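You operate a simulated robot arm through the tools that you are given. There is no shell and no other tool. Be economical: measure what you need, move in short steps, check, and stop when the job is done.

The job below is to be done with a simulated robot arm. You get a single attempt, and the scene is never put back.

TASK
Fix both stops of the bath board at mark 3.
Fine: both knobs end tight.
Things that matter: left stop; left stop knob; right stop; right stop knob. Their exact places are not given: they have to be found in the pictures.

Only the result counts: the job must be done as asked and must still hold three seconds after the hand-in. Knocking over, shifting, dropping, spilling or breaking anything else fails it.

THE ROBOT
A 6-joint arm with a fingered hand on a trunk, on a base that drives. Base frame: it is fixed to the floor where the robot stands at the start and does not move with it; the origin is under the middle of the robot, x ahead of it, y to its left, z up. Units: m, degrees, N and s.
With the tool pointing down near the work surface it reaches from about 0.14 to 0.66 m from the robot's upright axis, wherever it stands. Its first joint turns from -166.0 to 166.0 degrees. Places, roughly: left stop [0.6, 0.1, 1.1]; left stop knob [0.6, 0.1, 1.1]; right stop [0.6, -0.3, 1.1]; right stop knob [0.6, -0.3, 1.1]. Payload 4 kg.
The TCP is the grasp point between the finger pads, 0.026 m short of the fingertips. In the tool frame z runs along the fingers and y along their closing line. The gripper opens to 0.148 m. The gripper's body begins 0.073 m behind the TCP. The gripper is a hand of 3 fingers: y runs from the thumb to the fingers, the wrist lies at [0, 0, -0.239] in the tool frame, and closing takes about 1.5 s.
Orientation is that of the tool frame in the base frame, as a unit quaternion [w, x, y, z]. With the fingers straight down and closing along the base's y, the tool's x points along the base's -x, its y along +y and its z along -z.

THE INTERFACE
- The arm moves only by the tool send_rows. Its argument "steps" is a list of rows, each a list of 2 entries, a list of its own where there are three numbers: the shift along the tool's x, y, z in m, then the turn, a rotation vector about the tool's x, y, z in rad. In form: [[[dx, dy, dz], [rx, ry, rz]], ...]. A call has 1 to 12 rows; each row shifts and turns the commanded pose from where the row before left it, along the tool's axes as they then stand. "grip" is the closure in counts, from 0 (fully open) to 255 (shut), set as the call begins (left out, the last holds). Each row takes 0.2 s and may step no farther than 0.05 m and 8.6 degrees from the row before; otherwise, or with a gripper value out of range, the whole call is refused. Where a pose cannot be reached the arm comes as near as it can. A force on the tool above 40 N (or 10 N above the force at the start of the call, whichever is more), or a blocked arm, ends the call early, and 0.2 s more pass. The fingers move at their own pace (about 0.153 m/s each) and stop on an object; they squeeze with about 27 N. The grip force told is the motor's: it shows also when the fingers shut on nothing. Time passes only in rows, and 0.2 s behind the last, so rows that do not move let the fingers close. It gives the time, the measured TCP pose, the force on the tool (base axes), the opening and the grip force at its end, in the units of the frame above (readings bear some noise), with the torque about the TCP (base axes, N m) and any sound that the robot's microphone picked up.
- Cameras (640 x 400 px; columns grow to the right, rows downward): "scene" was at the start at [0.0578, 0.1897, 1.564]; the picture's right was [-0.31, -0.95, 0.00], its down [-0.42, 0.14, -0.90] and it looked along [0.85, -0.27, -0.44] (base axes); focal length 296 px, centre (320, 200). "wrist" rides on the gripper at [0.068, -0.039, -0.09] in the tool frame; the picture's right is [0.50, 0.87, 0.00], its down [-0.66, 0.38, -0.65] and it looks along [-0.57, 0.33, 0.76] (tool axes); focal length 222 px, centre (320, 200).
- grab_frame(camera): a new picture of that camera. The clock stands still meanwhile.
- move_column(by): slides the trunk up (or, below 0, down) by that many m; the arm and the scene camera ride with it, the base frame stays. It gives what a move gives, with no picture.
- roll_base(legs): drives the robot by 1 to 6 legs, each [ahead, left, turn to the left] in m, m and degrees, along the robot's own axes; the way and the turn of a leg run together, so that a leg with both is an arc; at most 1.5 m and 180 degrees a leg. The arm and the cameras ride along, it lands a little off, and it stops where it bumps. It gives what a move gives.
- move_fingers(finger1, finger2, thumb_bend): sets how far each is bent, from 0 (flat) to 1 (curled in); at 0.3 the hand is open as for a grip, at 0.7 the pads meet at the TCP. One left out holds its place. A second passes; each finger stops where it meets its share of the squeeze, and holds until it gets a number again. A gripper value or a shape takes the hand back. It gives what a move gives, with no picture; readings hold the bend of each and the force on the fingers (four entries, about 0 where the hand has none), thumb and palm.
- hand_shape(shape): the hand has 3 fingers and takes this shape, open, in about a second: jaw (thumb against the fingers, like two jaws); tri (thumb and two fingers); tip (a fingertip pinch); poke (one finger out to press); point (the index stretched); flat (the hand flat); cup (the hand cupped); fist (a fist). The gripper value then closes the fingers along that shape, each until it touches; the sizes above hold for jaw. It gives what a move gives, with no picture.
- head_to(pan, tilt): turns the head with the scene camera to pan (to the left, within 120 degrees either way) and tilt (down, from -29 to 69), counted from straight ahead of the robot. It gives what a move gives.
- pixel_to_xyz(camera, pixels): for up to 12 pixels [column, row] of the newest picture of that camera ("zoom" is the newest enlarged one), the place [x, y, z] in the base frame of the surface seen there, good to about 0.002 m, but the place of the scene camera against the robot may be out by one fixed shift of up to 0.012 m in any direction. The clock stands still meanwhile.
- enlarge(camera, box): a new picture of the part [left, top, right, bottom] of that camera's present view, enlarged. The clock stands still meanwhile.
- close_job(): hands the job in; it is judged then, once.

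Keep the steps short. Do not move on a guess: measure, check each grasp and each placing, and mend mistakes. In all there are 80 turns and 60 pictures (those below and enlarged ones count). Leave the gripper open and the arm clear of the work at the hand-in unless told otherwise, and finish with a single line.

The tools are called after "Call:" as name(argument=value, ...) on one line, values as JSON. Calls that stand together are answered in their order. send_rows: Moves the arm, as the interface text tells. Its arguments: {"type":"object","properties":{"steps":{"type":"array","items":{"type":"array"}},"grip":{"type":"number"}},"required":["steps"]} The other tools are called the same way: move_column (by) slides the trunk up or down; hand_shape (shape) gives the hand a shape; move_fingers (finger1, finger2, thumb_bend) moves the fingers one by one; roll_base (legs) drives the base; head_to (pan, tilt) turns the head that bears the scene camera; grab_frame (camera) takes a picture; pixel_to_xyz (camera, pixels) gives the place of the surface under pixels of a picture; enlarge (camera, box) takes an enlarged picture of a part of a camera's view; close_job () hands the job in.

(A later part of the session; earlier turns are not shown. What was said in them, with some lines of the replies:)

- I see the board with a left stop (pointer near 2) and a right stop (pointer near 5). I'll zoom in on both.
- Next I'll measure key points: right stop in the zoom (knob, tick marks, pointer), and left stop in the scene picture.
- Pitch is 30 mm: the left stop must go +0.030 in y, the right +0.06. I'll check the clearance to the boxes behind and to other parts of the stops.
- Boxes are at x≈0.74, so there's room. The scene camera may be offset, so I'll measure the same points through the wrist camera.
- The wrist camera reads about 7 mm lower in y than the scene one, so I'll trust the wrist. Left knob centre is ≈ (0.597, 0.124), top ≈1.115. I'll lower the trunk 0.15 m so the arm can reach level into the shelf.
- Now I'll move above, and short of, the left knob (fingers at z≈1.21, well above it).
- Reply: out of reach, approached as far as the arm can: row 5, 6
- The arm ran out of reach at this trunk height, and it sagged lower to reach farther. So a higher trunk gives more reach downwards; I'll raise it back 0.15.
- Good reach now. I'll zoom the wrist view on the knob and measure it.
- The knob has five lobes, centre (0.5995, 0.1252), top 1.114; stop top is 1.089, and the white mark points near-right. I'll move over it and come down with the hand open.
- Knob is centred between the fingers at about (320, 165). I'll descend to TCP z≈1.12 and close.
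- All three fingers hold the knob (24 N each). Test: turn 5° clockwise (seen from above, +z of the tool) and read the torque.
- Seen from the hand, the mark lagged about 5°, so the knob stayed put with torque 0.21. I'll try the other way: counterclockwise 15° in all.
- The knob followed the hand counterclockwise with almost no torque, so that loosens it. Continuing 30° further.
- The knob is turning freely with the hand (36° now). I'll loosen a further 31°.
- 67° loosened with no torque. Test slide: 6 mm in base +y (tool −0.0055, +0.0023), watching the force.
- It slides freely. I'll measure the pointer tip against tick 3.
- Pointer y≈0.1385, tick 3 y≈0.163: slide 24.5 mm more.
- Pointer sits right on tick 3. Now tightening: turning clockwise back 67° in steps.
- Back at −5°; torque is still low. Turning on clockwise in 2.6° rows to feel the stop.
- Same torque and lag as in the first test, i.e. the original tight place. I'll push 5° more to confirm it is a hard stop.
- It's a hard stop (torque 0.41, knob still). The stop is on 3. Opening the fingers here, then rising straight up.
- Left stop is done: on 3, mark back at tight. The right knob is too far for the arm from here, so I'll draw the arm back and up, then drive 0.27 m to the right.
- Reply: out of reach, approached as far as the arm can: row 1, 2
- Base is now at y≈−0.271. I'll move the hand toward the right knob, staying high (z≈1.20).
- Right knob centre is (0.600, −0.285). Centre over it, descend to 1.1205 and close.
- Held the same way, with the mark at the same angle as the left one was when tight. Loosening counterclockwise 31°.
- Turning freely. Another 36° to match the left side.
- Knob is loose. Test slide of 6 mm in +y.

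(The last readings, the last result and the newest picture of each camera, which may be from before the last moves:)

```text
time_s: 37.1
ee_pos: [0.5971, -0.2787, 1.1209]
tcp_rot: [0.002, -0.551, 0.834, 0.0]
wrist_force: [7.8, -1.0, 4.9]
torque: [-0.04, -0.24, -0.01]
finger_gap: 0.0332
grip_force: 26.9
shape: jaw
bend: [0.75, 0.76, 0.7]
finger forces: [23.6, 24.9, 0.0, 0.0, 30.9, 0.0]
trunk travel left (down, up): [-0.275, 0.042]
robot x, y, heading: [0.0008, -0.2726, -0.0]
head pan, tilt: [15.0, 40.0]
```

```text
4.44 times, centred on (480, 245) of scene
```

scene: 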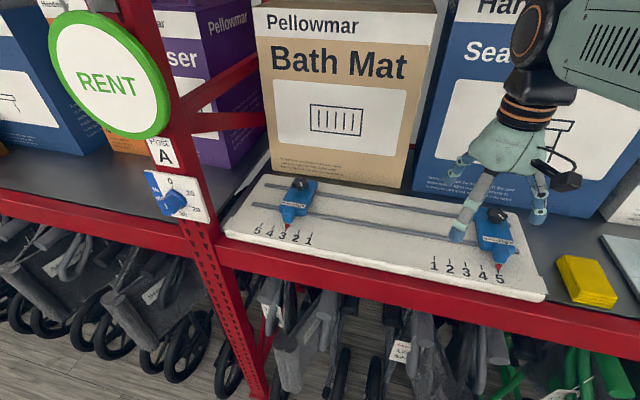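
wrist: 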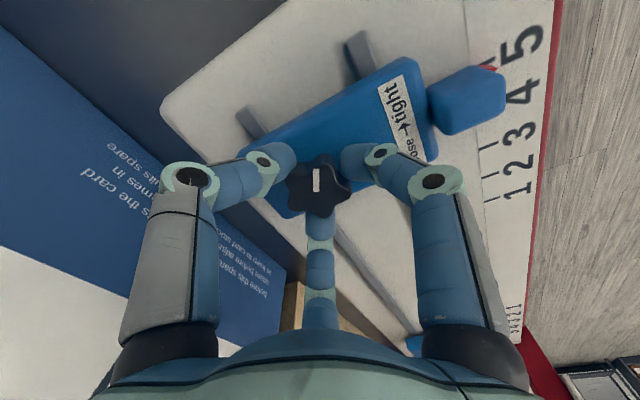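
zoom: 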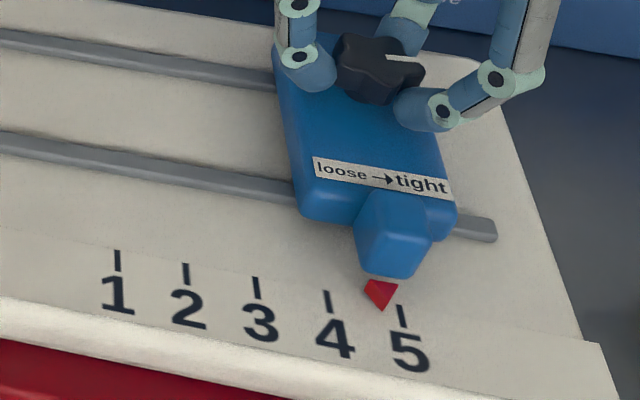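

It slides and the board stays put. I'll slide 50 mm more, with a 1.5 mm x relief for the side force, then measure.

Call:
send_rows(steps=[[[-0.0052, 0.00056, 0], [0, 0, 0]], [[-0.00461, 0.00194, 0], [0, 0, 0]], [[-0.00461, 0.00194, 0], [0, 0, 0]], [[-0.00461, 0.00194, 0], [0, 0, 0]], [[-0.00461, 0.00194, 0], [0, 0, 0]], [[-0.00461, 0.00194, 0], [0, 0, 0]], [[-0.00461, 0.00194, 0], [0, 0, 0]], [[-0.00461, 0.00194, 0], [0, 0, 0]], [[-0.00461, 0.00194, 0], [0, 0, 0]], [[-0.00461, 0.00194, 0], [0, 0, 0]], [[0, 0, 0], [0, 0, 0]]])

Call:
enlarge(camera="scene", box=[430, 230, 510, 290])

```text
time_s: 39.5
ee_pos: [0.5995, -0.2288, 1.1212]
tcp_rot: [0.003, -0.552, 0.834, 0.0]
wrist_force: [-4.1, 0.8, 0.0]
torque: [0.04, 0.07, 0.0]
finger_gap: 0.0326
grip_force: 26.9
shape: jaw
bend: [0.75, 0.76, 0.7]
finger forces: [28.3, 26.3, 0.0, 0.0, 24.8, 0.1]
trunk travel left (down, up): [-0.275, 0.042]
robot x, y, heading: [0.0036, -0.2693, -0.1]
head pan, tilt: [15.0, 40.0]
```

```text
6.67 times, centred on (470, 260) of scene
```

zoom: 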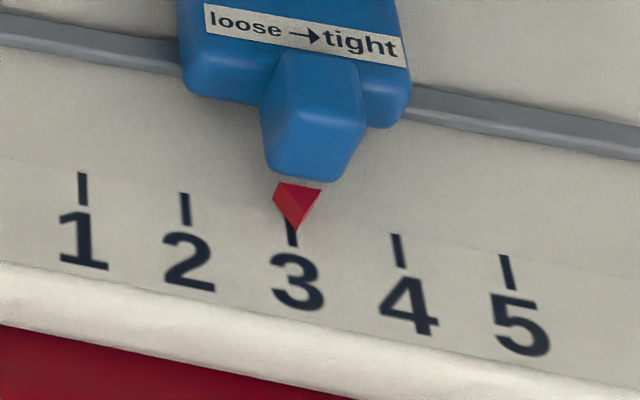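

Nearly on 3. I'll measure, allowing for the pointer being above the board.

Call:
pixel_to_xyz(camera="zoom", pixels=[[291, 238], [292, 243], [294, 226], [296, 205], [281, 187], [318, 192], [402, 255], [188, 215], [265, 150], [360, 155]])

Call:
enlarge(camera="scene", box=[455, 250, 485, 273])

```text
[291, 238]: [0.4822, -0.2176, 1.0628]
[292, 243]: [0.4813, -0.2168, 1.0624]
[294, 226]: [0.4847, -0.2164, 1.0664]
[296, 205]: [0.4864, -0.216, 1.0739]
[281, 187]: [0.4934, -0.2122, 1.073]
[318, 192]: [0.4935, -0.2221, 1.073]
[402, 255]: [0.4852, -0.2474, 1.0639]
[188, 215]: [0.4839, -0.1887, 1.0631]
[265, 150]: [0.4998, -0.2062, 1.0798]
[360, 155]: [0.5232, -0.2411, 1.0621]
```

```text
16.00 times, centred on (470, 262) of scene
```

zoom: 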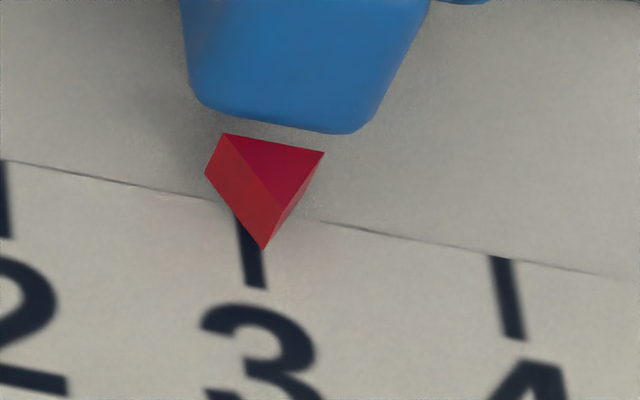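

Call:
pixel_to_xyz(camera="zoom", pixels=[[261, 240], [263, 245], [275, 190], [226, 137], [320, 154], [253, 270], [256, 284], [245, 230], [507, 300], [3, 200]])

```text
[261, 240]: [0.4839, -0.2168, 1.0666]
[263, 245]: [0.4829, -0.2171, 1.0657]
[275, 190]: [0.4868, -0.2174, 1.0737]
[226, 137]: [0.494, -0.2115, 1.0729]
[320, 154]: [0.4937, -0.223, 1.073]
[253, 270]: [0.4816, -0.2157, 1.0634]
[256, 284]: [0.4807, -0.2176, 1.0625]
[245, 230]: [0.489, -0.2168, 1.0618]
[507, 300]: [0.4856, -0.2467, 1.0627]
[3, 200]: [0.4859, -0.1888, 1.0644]
```

Pointer y −0.217 and tick 3 y −0.217: aligned. Tightening clockwise.

Call:
send_rows(steps=[[[0, 0, 0], [0, 0, 0.09]], [[0, 0, 0], [0, 0, 0.09]], [[0, 0, 0], [0, 0, 0.09]], [[0, 0, 0], [0, 0, 0.09]], [[0, 0, 0], [0, 0, 0.09]], [[0, 0, 0], [0, 0, 0.09]], [[0, 0, 0], [0, 0, 0.09]], [[0, 0, 0], [0, 0, 0.09]], [[0, 0, 0], [0, 0, 0.09]], [[0, 0, 0], [0, 0, 0.09]], [[0, 0, 0], [0, 0, 0.09]], [[0, 0, 0], [0, 0, 0.09]]])

Call:
send_rows(steps=[[[0, 0, 0], [0, 0, 0.045]], [[0, 0, 0], [0, 0, 0.045]], [[0, 0, 0], [0, 0, 0.045]], [[0, 0, 0], [0, 0, 0.045]], [[0, 0, 0], [0, 0, 0.045]], [[0, 0, 0], [0, 0, 0.045]], [[0, 0, 0], [0, 0, 0]]])

Call:
enlarge(camera="wrist", box=[240, 100, 400, 220])

Call:
enlarge(camera="scene", box=[430, 230, 510, 290])

```text
time_s: 42.1
ee_pos: [0.5978, -0.2287, 1.1216]
tcp_rot: [0.002, -0.042, 0.999, 0.0]
wrist_force: [-8.1, 2.3, -3.3]
torque: [0.05, 0.21, 0.0]
finger_gap: 0.032
grip_force: 27.0
shape: jaw
bend: [0.75, 0.76, 0.7]
finger forces: [29.5, 23.2, 0.1, 0.0, 24.8, 0.0]
trunk travel left (down, up): [-0.275, 0.042]
robot x, y, heading: [-0.0026, -0.2732, -0.2]
head pan, tilt: [15.0, 40.0]
```

```text
time_s: 43.7
ee_pos: [0.5999, -0.2284, 1.121]
tcp_rot: [0.0, 0.092, 0.996, 0.0]
wrist_force: [-1.9, 2.4, -3.1]
torque: [0.03, 0.14, 0.21]
finger_gap: 0.0319
grip_force: 26.9
shape: jaw
bend: [0.75, 0.76, 0.7]
finger forces: [30.5, 22.6, 0.0, 0.0, 26.5, 0.0]
trunk travel left (down, up): [-0.275, 0.042]
robot x, y, heading: [0.001, -0.2708, -0.2]
head pan, tilt: [15.0, 40.0]
```

```text
3.33 times, centred on (320, 160) of wrist
```

zoom: 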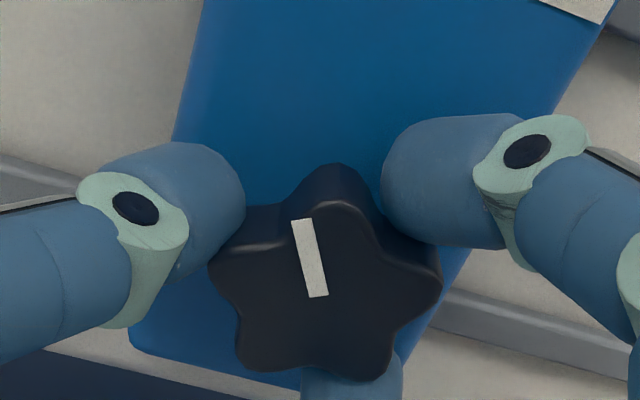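

```text
6.67 times, centred on (470, 260) of scene
```

zoom: 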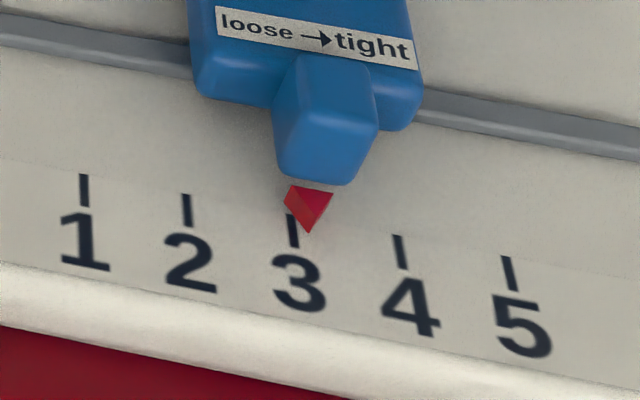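

During tightening the stop crept about 3 mm toward 4, because my grip was off the knob's centre. The knob is at its tight place now; I'll open, rise, set yaw back and re-centre.

Call:
send_rows(steps=[[[0, 0, 0], [0, 0, 0]], [[0, 0, 0], [0, 0, 0]], [[0, 0, 0], [0, 0, 0]], [[0, 0, 0], [0, 0, 0]], [[0, 0, 0], [0, 0, 0]], [[0, 0, 0], [0, 0, 0]], [[0, 0, -0.03], [0, 0, 0]], [[0, 0, -0.03], [0, 0, 0]], [[0.02, 0, 0], [0, 0, -0.09]], [[0, 0, 0], [0, 0, -0.09]], [[0, 0, 0], [0, 0, 0]]], grip=0)

Call:
grab_frame(camera="wrist")

```text
time_s: 46.1
ee_pos: [0.5792, -0.2244, 1.1809]
tcp_rot: [0.001, 0.0, 1.0, 0.001]
wrist_force: [0.7, -1.0, 0.6]
torque: [0.01, -0.03, 0.0]
finger_gap: 0.148
grip_force: 0.1
shape: jaw
bend: [0.3, 0.3, 0.3]
finger forces: [0.1, 0.0, 0.1, 0.1, 0.0, 0.0]
trunk travel left (down, up): [-0.275, 0.042]
robot x, y, heading: [-0.0016, -0.2708, -0.1]
head pan, tilt: [15.0, 40.0]
```

```text
24 pictures are left
```

wrist: 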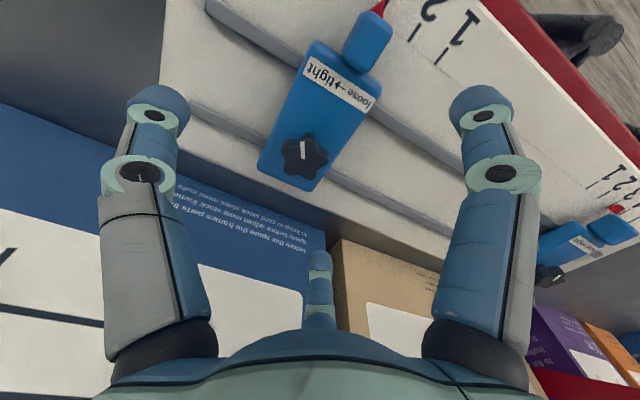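

Call:
enlarge(camera="wrist", box=[246, 105, 366, 195])

```text
4.44 times, centred on (306, 150) of wrist
```

zoom: 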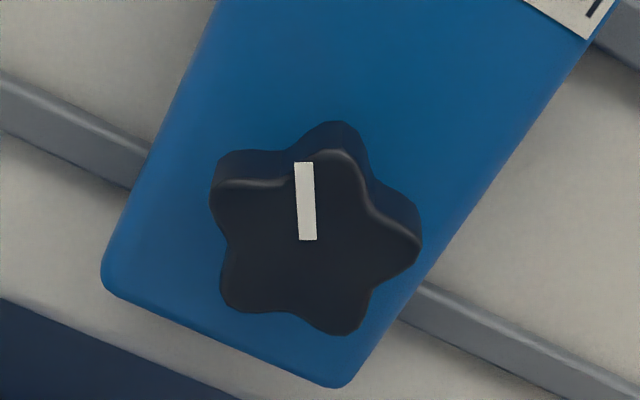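

Call:
pixel_to_xyz(camera="zoom", pixels=[[345, 155], [414, 248], [345, 327], [233, 300], [220, 188], [304, 165], [307, 237], [130, 205], [445, 250]])

Call:
pixel_to_xyz(camera="wrist", pixels=[[414, 34], [437, 57], [379, 8], [385, 20], [352, 35]])

```text
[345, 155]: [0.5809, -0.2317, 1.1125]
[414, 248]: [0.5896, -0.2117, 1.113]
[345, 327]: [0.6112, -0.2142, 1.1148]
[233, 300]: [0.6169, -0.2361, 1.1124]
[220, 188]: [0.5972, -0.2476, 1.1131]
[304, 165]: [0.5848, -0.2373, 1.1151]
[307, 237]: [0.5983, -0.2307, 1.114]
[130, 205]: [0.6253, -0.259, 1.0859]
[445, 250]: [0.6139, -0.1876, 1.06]
```

```text
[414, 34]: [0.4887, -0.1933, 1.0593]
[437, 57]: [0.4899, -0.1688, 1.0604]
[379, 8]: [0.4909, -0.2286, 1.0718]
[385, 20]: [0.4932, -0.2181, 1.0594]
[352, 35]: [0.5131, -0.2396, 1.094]
```

Knob centre is (0.599, −0.2283): the stop must go 3.1 mm in +y. Cause: the hand sat 4 mm short in x. I'll re-centre and come down.

Call:
send_rows(steps=[[[-0.021, -0.0035, 0], [0, 0, 0]], [[0, 0, 0.03], [0, 0, 0]], [[0, 0, 0.02], [0, 0, 0]], [[0, 0, 0.01], [0, 0, 0]], [[0, 0, 0], [0, 0, 0]]])

Call:
send_rows(steps=[[[0, 0, 0], [0, 0, 0]]])

Call:
send_rows(steps=[[[0, 0, 0], [0, 0, 0]]])

```text
time_s: 47.3
ee_pos: [0.6011, -0.2311, 1.121]
tcp_rot: [0.001, 0.002, 1.0, 0.0]
wrist_force: [0.4, -0.4, -0.1]
torque: [0.01, -0.05, 0.04]
finger_gap: 0.1478
grip_force: 0.1
shape: jaw
bend: [0.3, 0.3, 0.3]
finger forces: [0.0, 0.0, 0.0, 0.0, 0.0, 0.1]
trunk travel left (down, up): [-0.275, 0.042]
robot x, y, heading: [0.0007, -0.2666, -0.3]
head pan, tilt: [15.0, 40.0]
```

```text
time_s: 47.7
ee_pos: [0.6021, -0.2311, 1.1208]
tcp_rot: [0.0, 0.002, 1.0, 0.0]
wrist_force: [0.3, 0.6, 0.0]
torque: [-0.01, 0.04, -0.03]
finger_gap: 0.148
grip_force: 0.0
shape: jaw
bend: [0.3, 0.3, 0.3]
finger forces: [0.0, 0.0, 0.0, 0.1, 0.0, 0.1]
trunk travel left (down, up): [-0.275, 0.042]
robot x, y, heading: [-0.001, -0.2696, -0.2]
head pan, tilt: [15.0, 40.0]
```

```text
time_s: 48.1
ee_pos: [0.6017, -0.2294, 1.1215]
tcp_rot: [0.001, 0.001, 1.0, 0.001]
wrist_force: [0.7, 0.0, -0.6]
torque: [0.01, -0.01, -0.02]
finger_gap: 0.1477
grip_force: 0.0
shape: jaw
bend: [0.3, 0.3, 0.3]
finger forces: [0.0, 0.0, 0.0, 0.0, 0.0, 0.0]
trunk travel left (down, up): [-0.275, 0.042]
robot x, y, heading: [0.0021, -0.2708, -0.0]
head pan, tilt: [15.0, 40.0]
```

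Averaged TCP is (0.6016, −0.2305). Shift y +2 mm, x −1 mm, then close.

Call:
send_rows(steps=[[[0.001, 0.002, 0], [0, 0, 0]], [[0, 0, 0], [0, 0, 0]]])

Call:
send_rows(steps=[[[0, 0, 0], [0, 0, 0]], [[0, 0, 0], [0, 0, 0]], [[0, 0, 0], [0, 0, 0]], [[0, 0, 0], [0, 0, 0]], [[0, 0, 0], [0, 0, 0]], [[0, 0, 0], [0, 0, 0]], [[0, 0, 0], [0, 0, 0]], [[0, 0, 0], [0, 0, 0]]], grip=255)

Call:
send_rows(steps=[[[0, 0, 0], [0, 0, -0.045]], [[0, 0, 0], [0, 0, -0.09]], [[0, 0, 0], [0, 0, -0.09]], [[0, 0, 0], [0, 0, -0.09]], [[0, 0, 0], [0, 0, -0.09]], [[0, 0, 0], [0, 0, -0.09]], [[0, 0, 0], [0, 0, -0.09]], [[0, 0, 0], [0, 0, -0.09]], [[0, 0, 0], [0, 0, -0.045]]])

Call:
enlarge(camera="scene", box=[430, 230, 510, 290])

Call:
grab_frame(camera="wrist")

```text
time_s: 48.7
ee_pos: [0.6, -0.2284, 1.122]
tcp_rot: [0.001, 0.001, 1.0, 0.0]
wrist_force: [-0.2, -0.5, 0.4]
torque: [-0.03, -0.03, -0.05]
finger_gap: 0.148
grip_force: 0.0
shape: jaw
bend: [0.3, 0.3, 0.3]
finger forces: [0.0, 0.0, 0.1, 0.0, 0.1, 0.0]
trunk travel left (down, up): [-0.275, 0.042]
robot x, y, heading: [-0.0025, -0.2702, -0.3]
head pan, tilt: [15.0, 40.0]
```

```text
time_s: 50.5
ee_pos: [0.5997, -0.2287, 1.1219]
tcp_rot: [0.002, 0.002, 1.0, 0.0]
wrist_force: [-1.5, 0.1, -5.4]
torque: [-0.02, 0.04, -0.03]
finger_gap: 0.0333
grip_force: 26.9
shape: jaw
bend: [0.76, 0.76, 0.7]
finger forces: [24.5, 23.9, 0.1, 0.1, 24.3, 0.1]
trunk travel left (down, up): [-0.275, 0.042]
robot x, y, heading: [-0.0013, -0.2715, -0.2]
head pan, tilt: [15.0, 40.0]
```

```text
time_s: 52.5
ee_pos: [0.5991, -0.228, 1.121]
tcp_rot: [0.001, -0.352, 0.936, -0.001]
wrist_force: [2.3, 0.2, 1.4]
torque: [-0.01, -0.07, 0.01]
finger_gap: 0.0334
grip_force: 27.0
shape: jaw
bend: [0.76, 0.76, 0.7]
finger forces: [24.0, 26.3, 0.0, 0.0, 26.7, 0.1]
trunk travel left (down, up): [-0.275, 0.042]
robot x, y, heading: [-0.0018, -0.2721, -0.1]
head pan, tilt: [15.0, 40.0]
```

```text
6.67 times, centred on (470, 260) of scene
```

zoom: 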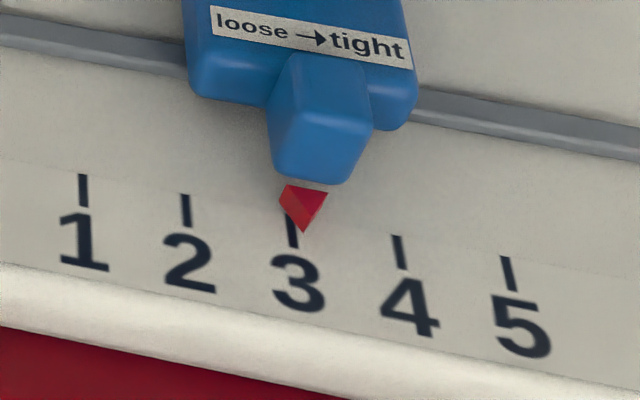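

```text
21 pictures are left
```

wrist: 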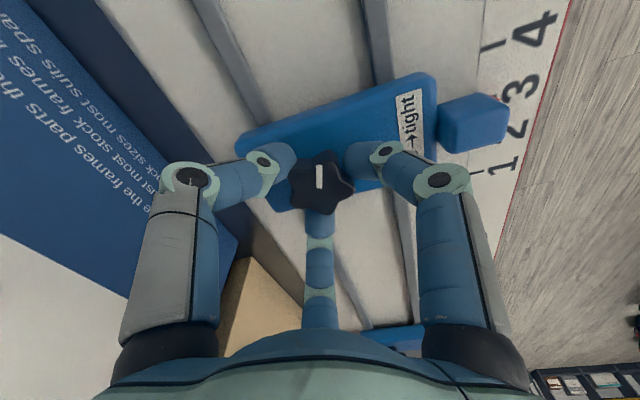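

The stop moved 1.4 mm toward 3 while loosening and will go back when tightening, so I'll shift the full 3.1 mm in +y, then tighten.

Call:
send_rows(steps=[[[-0.00102, 0.00117, 0], [0, 0, 0]], [[-0.00102, 0.00116, 0], [0, 0, 0]], [[0, 0, 0], [0, 0, 0]]])

Call:
send_rows(steps=[[[0, 0, 0], [0, 0, 0.09]], [[0, 0, 0], [0, 0, 0.09]], [[0, 0, 0], [0, 0, 0.09]], [[0, 0, 0], [0, 0, 0.09]], [[0, 0, 0], [0, 0, 0.09]], [[0, 0, 0], [0, 0, 0.09]], [[0, 0, 0], [0, 0, 0.09]]])

Call:
enlarge(camera="scene", box=[430, 230, 510, 290])

```text
time_s: 53.3
ee_pos: [0.5995, -0.2232, 1.1199]
tcp_rot: [0.0, -0.351, 0.936, 0.0]
wrist_force: [1.8, -1.1, 2.8]
torque: [-0.06, -0.05, -0.04]
finger_gap: 0.0334
grip_force: 27.2
shape: jaw
bend: [0.76, 0.76, 0.7]
finger forces: [24.8, 25.6, 0.0, 0.0, 26.8, 0.0]
trunk travel left (down, up): [-0.275, 0.042]
robot x, y, heading: [0.0015, -0.267, -0.2]
head pan, tilt: [15.0, 40.0]
```

```text
time_s: 54.9
ee_pos: [0.5983, -0.2248, 1.1226]
tcp_rot: [0.001, -0.043, 0.999, 0.0]
wrist_force: [2.7, -0.2, 7.2]
torque: [0.0, -0.04, 0.03]
finger_gap: 0.0334
grip_force: 26.8
shape: jaw
bend: [0.76, 0.76, 0.7]
finger forces: [25.0, 27.1, 0.0, 0.1, 26.7, 0.0]
trunk travel left (down, up): [-0.275, 0.042]
robot x, y, heading: [-0.0003, -0.2675, -0.3]
head pan, tilt: [15.0, 40.0]
```

```text
6.67 times, centred on (470, 260) of scene
```

zoom: 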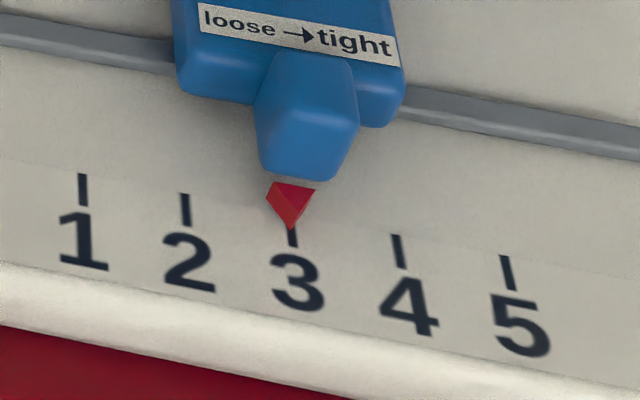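

Call:
enlarge(camera="scene", box=[455, 250, 485, 273])

Call:
pixel_to_xyz(camera="zoom", pixels=[[248, 270], [250, 280], [252, 290], [233, 240], [240, 200], [190, 137], [290, 155], [507, 300], [3, 200], [240, 220]])

```text
16.00 times, centred on (470, 262) of scene
```

zoom: 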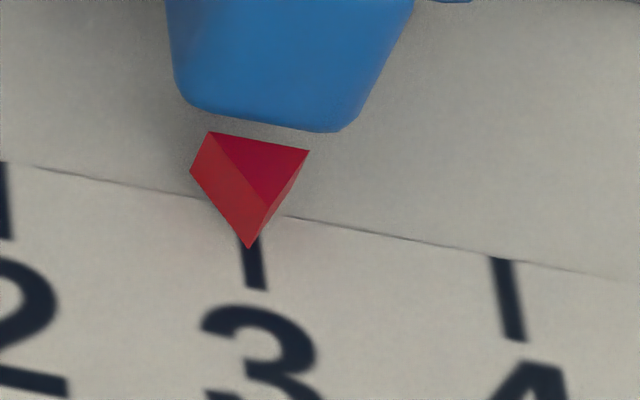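

```text
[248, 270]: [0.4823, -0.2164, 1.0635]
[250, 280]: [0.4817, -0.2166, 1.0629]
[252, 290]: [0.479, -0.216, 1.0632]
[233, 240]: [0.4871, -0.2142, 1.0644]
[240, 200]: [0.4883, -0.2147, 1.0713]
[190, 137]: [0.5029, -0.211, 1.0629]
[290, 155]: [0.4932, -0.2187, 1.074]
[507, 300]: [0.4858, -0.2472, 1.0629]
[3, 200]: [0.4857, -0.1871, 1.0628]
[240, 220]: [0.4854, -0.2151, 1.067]
```

The tip is about 1.5 mm past (y −0.2155 vs tick −0.217). Nudge −1.2 mm and look before the last turn.

Call:
send_rows(steps=[[[0, -0.0012, 0], [0, 0, 0]], [[0, 0, 0], [0, 0, 0]]])

Call:
enlarge(camera="scene", box=[455, 250, 485, 273])

```text
time_s: 55.5
ee_pos: [0.6004, -0.2259, 1.1215]
tcp_rot: [0.0, -0.043, 0.999, 0.0]
wrist_force: [-0.3, 2.0, 4.4]
torque: [0.04, -0.02, -0.01]
finger_gap: 0.0333
grip_force: 27.0
shape: jaw
bend: [0.76, 0.76, 0.7]
finger forces: [26.6, 27.7, 0.0, 0.1, 24.7, 0.0]
trunk travel left (down, up): [-0.275, 0.042]
robot x, y, heading: [0.0003, -0.2722, -0.1]
head pan, tilt: [15.0, 40.0]
```

```text
16.00 times, centred on (470, 262) of scene
```

zoom: 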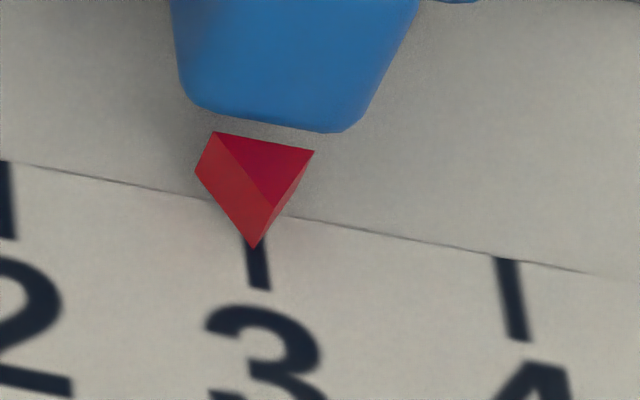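

It barely moved, as the knob already grips near the tight end. I'll loosen 15° and look.

Call:
send_rows(steps=[[[0, 0, 0], [0, 0, -0.09]], [[0, 0, 0], [0, 0, -0.09]], [[0, 0, 0], [0, 0, -0.09]], [[0, 0, 0], [0, 0, 0]]])

Call:
enlarge(camera="scene", box=[455, 250, 485, 273])

```text
time_s: 56.5
ee_pos: [0.5993, -0.2238, 1.1206]
tcp_rot: [0.0, -0.178, 0.984, 0.0]
wrist_force: [1.8, 4.0, 4.1]
torque: [0.06, -0.06, 0.0]
finger_gap: 0.0331
grip_force: 27.8
shape: jaw
bend: [0.76, 0.76, 0.7]
finger forces: [25.8, 28.3, 0.1, 0.1, 24.9, 0.0]
trunk travel left (down, up): [-0.275, 0.042]
robot x, y, heading: [-0.0009, -0.2722, -0.2]
head pan, tilt: [15.0, 40.0]
```

```text
16.00 times, centred on (470, 262) of scene
```

zoom: 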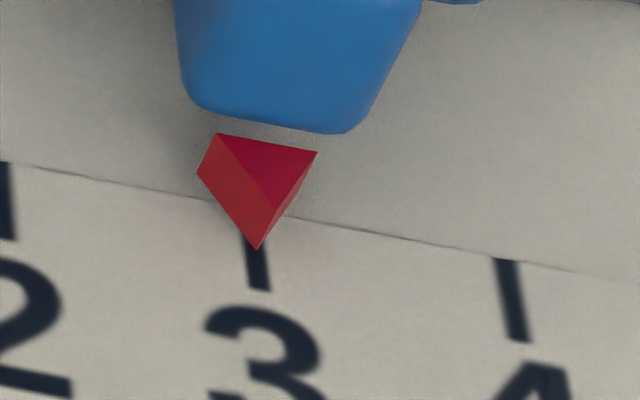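

Call:
pixel_to_xyz(camera="zoom", pixels=[[220, 138], [312, 154], [268, 205], [257, 240], [262, 225], [240, 150], [260, 270], [262, 282], [512, 300], [5, 200], [265, 160], [512, 320]])

```text
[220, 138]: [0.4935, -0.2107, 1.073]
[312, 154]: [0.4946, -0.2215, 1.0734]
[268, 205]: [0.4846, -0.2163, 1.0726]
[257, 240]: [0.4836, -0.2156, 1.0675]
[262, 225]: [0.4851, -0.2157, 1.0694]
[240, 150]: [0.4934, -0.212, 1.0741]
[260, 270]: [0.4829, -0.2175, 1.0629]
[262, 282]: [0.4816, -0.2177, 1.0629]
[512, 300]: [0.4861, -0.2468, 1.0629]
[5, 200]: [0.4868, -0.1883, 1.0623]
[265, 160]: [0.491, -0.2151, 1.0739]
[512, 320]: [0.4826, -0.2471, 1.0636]
```

Pointer −0.2161, tick −0.2175: nudge −1.3 mm more.

Call:
send_rows(steps=[[[0.00046, -0.0012, 0], [0, 0, 0]], [[0, 0, 0], [0, 0, 0]], [[0, 0, 0], [0, 0, 0]]])

Call:
enlarge(camera="scene", box=[455, 250, 485, 273])

Call:
pixel_to_xyz(camera="zoom", pixels=[[268, 240], [272, 225], [280, 205], [228, 138], [320, 156], [260, 270], [262, 282], [512, 300], [5, 200]])

```text
time_s: 57.3
ee_pos: [0.6001, -0.2252, 1.1215]
tcp_rot: [0.002, -0.178, 0.984, 0.001]
wrist_force: [1.6, 6.3, 4.9]
torque: [0.09, -0.04, -0.02]
finger_gap: 0.0334
grip_force: 26.7
shape: jaw
bend: [0.76, 0.76, 0.7]
finger forces: [26.5, 29.3, 0.1, 0.0, 24.2, 0.1]
trunk travel left (down, up): [-0.275, 0.042]
robot x, y, heading: [-0.0009, -0.2703, -0.1]
head pan, tilt: [15.0, 40.0]
```

```text
16.00 times, centred on (470, 262) of scene
```

zoom: 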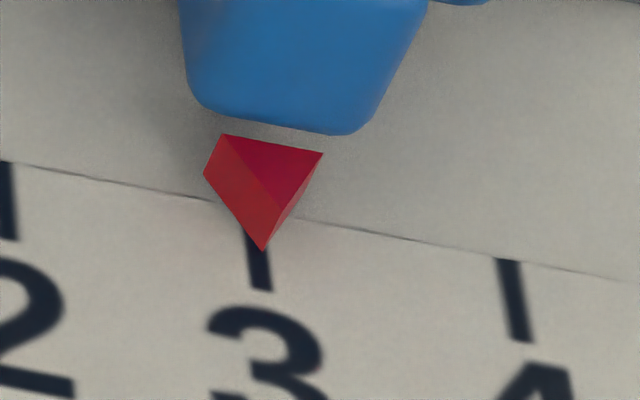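

```text
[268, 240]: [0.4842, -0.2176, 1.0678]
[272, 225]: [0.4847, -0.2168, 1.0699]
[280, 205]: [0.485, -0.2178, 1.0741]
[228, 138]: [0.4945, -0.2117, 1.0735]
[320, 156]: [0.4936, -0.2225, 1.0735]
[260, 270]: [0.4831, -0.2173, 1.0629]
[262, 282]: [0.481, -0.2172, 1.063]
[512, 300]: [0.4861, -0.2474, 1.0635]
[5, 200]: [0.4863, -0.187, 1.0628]
```

Aligned (−0.217 vs −0.2172). Tighten to the stop (+31°) and look.

Call:
send_rows(steps=[[[0, 0, 0], [0, 0, 0.09]], [[0, 0, 0], [0, 0, 0.09]], [[0, 0, 0], [0, 0, 0.09]], [[0, 0, 0], [0, 0, 0.09]], [[0, 0, 0], [0, 0, 0.09]], [[0, 0, 0], [0, 0, 0.09]], [[0, 0, 0], [0, 0, 0]]])

Call:
enlarge(camera="scene", box=[455, 250, 485, 273])

Call:
pixel_to_xyz(camera="zoom", pixels=[[265, 240], [270, 225], [280, 205], [228, 138], [320, 156], [260, 270], [262, 282], [512, 300], [5, 200]])

```text
time_s: 58.9
ee_pos: [0.6021, -0.2268, 1.1206]
tcp_rot: [0.001, 0.092, 0.996, 0.0]
wrist_force: [9.6, 2.1, 8.1]
torque: [0.05, -0.12, 0.34]
finger_gap: 0.0332
grip_force: 26.9
shape: jaw
bend: [0.76, 0.76, 0.69]
finger forces: [30.2, 24.3, 0.0, 0.0, 26.5, 0.1]
trunk travel left (down, up): [-0.275, 0.042]
robot x, y, heading: [-0.0033, -0.2707, -0.3]
head pan, tilt: [15.0, 40.0]
```

```text
16.00 times, centred on (470, 262) of scene
```

zoom: 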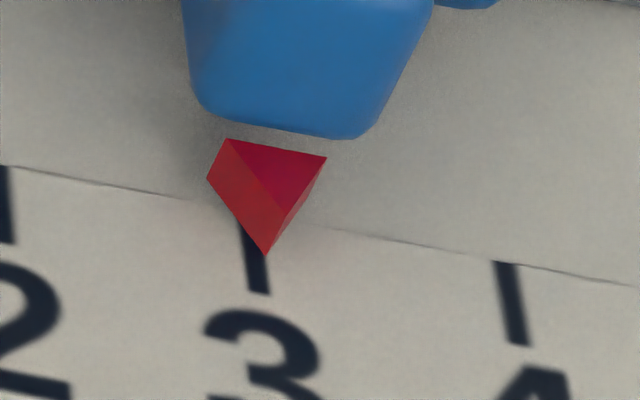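

```text
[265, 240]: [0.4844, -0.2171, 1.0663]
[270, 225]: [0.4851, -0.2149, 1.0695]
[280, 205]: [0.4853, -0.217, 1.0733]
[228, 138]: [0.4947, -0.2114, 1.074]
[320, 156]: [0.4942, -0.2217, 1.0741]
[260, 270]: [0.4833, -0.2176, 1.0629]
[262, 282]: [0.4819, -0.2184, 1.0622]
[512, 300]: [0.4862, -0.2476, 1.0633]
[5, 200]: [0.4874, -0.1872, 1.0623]
```

Stop aligned within 1 mm and torque 0.34 at the stop. One more 5° push, then open and rise.

Call:
send_rows(steps=[[[0, 0, 0], [0, 0, 0.045]], [[0, 0, 0], [0, 0, 0.045]], [[0, 0, 0], [0, 0, 0]]])

Call:
send_rows(steps=[[[0, 0, 0], [0, 0, 0]], [[0, 0, 0], [0, 0, 0]], [[0, 0, 0], [0, 0, 0]], [[0, 0, 0], [0, 0, 0]], [[0, 0, 0], [0, 0, 0]], [[0, 0, 0], [0, 0, 0]], [[0, 0, -0.03], [0, 0, 0]], [[0, 0, -0.03], [0, 0, 0]], [[0.03, 0, -0.01], [0, 0, -0.09]], [[0.03, 0, 0], [0, 0, -0.09]], [[0.03, 0, 0], [0, 0, -0.09]]], grip=0)

Call:
grab_frame(camera="wrist")

Call:
grab_frame(camera="scene")

```text
time_s: 59.7
ee_pos: [0.6014, -0.2261, 1.12]
tcp_rot: [0.0, 0.136, 0.991, 0.001]
wrist_force: [18.1, -1.5, 7.1]
torque: [-0.01, -0.22, 0.51]
finger_gap: 0.0333
grip_force: 27.1
shape: jaw
bend: [0.76, 0.76, 0.7]
finger forces: [29.7, 24.3, 0.1, 0.0, 30.5, 0.0]
trunk travel left (down, up): [-0.275, 0.042]
robot x, y, heading: [0.0005, -0.27, -0.2]
head pan, tilt: [15.0, 40.0]
```

```text
time_s: 62.1
ee_pos: [0.51, -0.2102, 1.192]
tcp_rot: [0.002, 0.002, 1.0, 0.001]
wrist_force: [-0.3, -0.4, -0.1]
torque: [0.0, -0.06, 0.05]
finger_gap: 0.1479
grip_force: 0.1
shape: jaw
bend: [0.3, 0.3, 0.3]
finger forces: [0.0, 0.1, 0.0, 0.0, 0.0, 0.1]
trunk travel left (down, up): [-0.275, 0.042]
robot x, y, heading: [-0.001, -0.2683, -0.2]
head pan, tilt: [15.0, 40.0]
```

```text
14 pictures are left
```

wrist: 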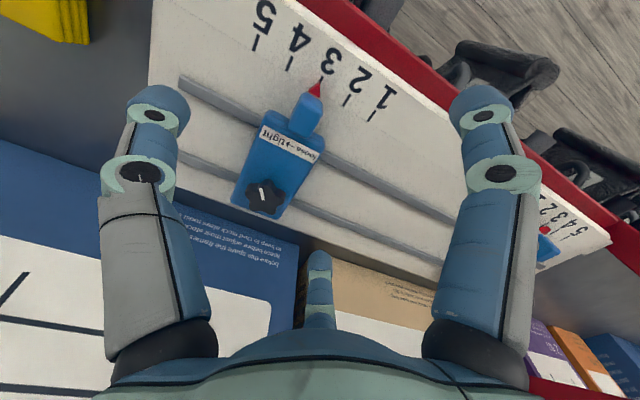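

```text
13 pictures are left
```

scene: 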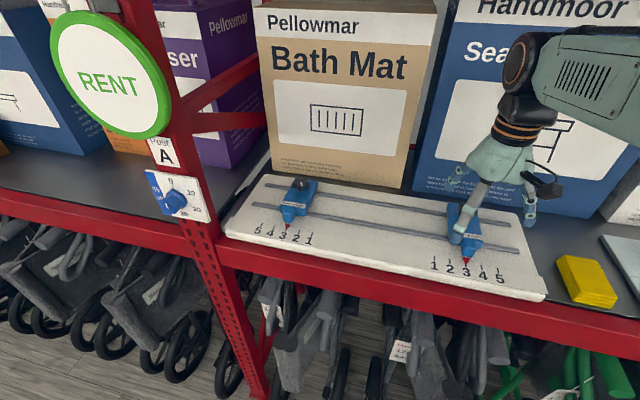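

Both look right. I'll verify the right pointer from the wrist camera and the left one in the scene view.

Call:
enlarge(camera="wrist", box=[260, 40, 380, 130])

Call:
pixel_to_xyz(camera="wrist", pixels=[[254, 44], [290, 64], [319, 81], [347, 100], [371, 116], [317, 88], [265, 194]])

Call:
enlarge(camera="scene", box=[240, 170, 340, 245])

```text
4.44 times, centred on (320, 85) of wrist
```

zoom: 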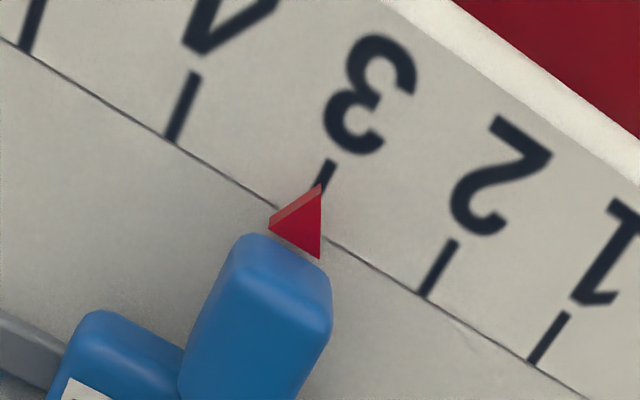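

```text
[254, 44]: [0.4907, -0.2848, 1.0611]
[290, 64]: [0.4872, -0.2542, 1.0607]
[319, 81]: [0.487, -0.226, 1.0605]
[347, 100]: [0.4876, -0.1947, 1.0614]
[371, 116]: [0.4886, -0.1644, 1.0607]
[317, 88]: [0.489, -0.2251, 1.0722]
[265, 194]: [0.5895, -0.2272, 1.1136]
```

```text
5.33 times, centred on (290, 208) of scene
```

zoom: 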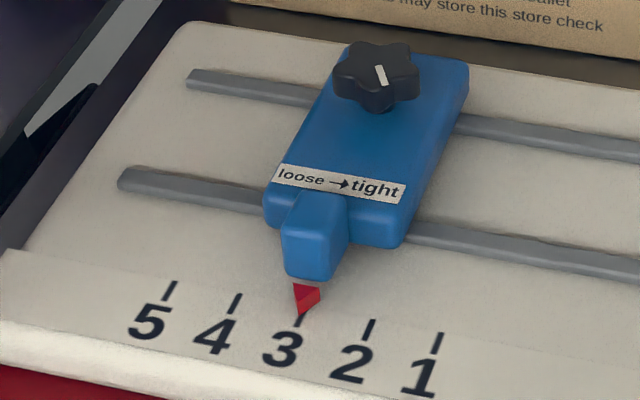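

Both pointers are on 3 (right: −0.225 vs tick −0.2245) and both marks are at the tight angle. Retracting the arm clear.

Call:
send_rows(steps=[[[0.03, 0, -0.02], [0, 0, 0]], [[0.04, 0, -0.02], [0, 0, 0]], [[0.04, 0, -0.02], [0, 0, 0]], [[0.04, 0, -0.02], [0, 0, 0]], [[0, 0, 0], [0, 0, 0]]])

Call:
close_job()

```text
time_s: 63.3
ee_pos: [0.3624, -0.2107, 1.2717]
tcp_rot: [0.0, 0.002, 1.0, 0.0]
wrist_force: [-0.3, -0.1, 0.0]
torque: [0.01, 0.01, 0.04]
finger_gap: 0.1478
grip_force: 0.1
shape: jaw
bend: [0.3, 0.3, 0.3]
finger forces: [0.0, 0.1, 0.1, 0.0, 0.0, 0.0]
trunk travel left (down, up): [-0.275, 0.042]
robot x, y, heading: [0.0021, -0.2725, -0.1]
head pan, tilt: [15.0, 40.0]
```

```text
The job is handed in.
```

Both stops sit on mark 3 (the right one within about 1 mm), both knobs are turned tight to their stops, and the job is handed in with the gripper open and the arm clear.
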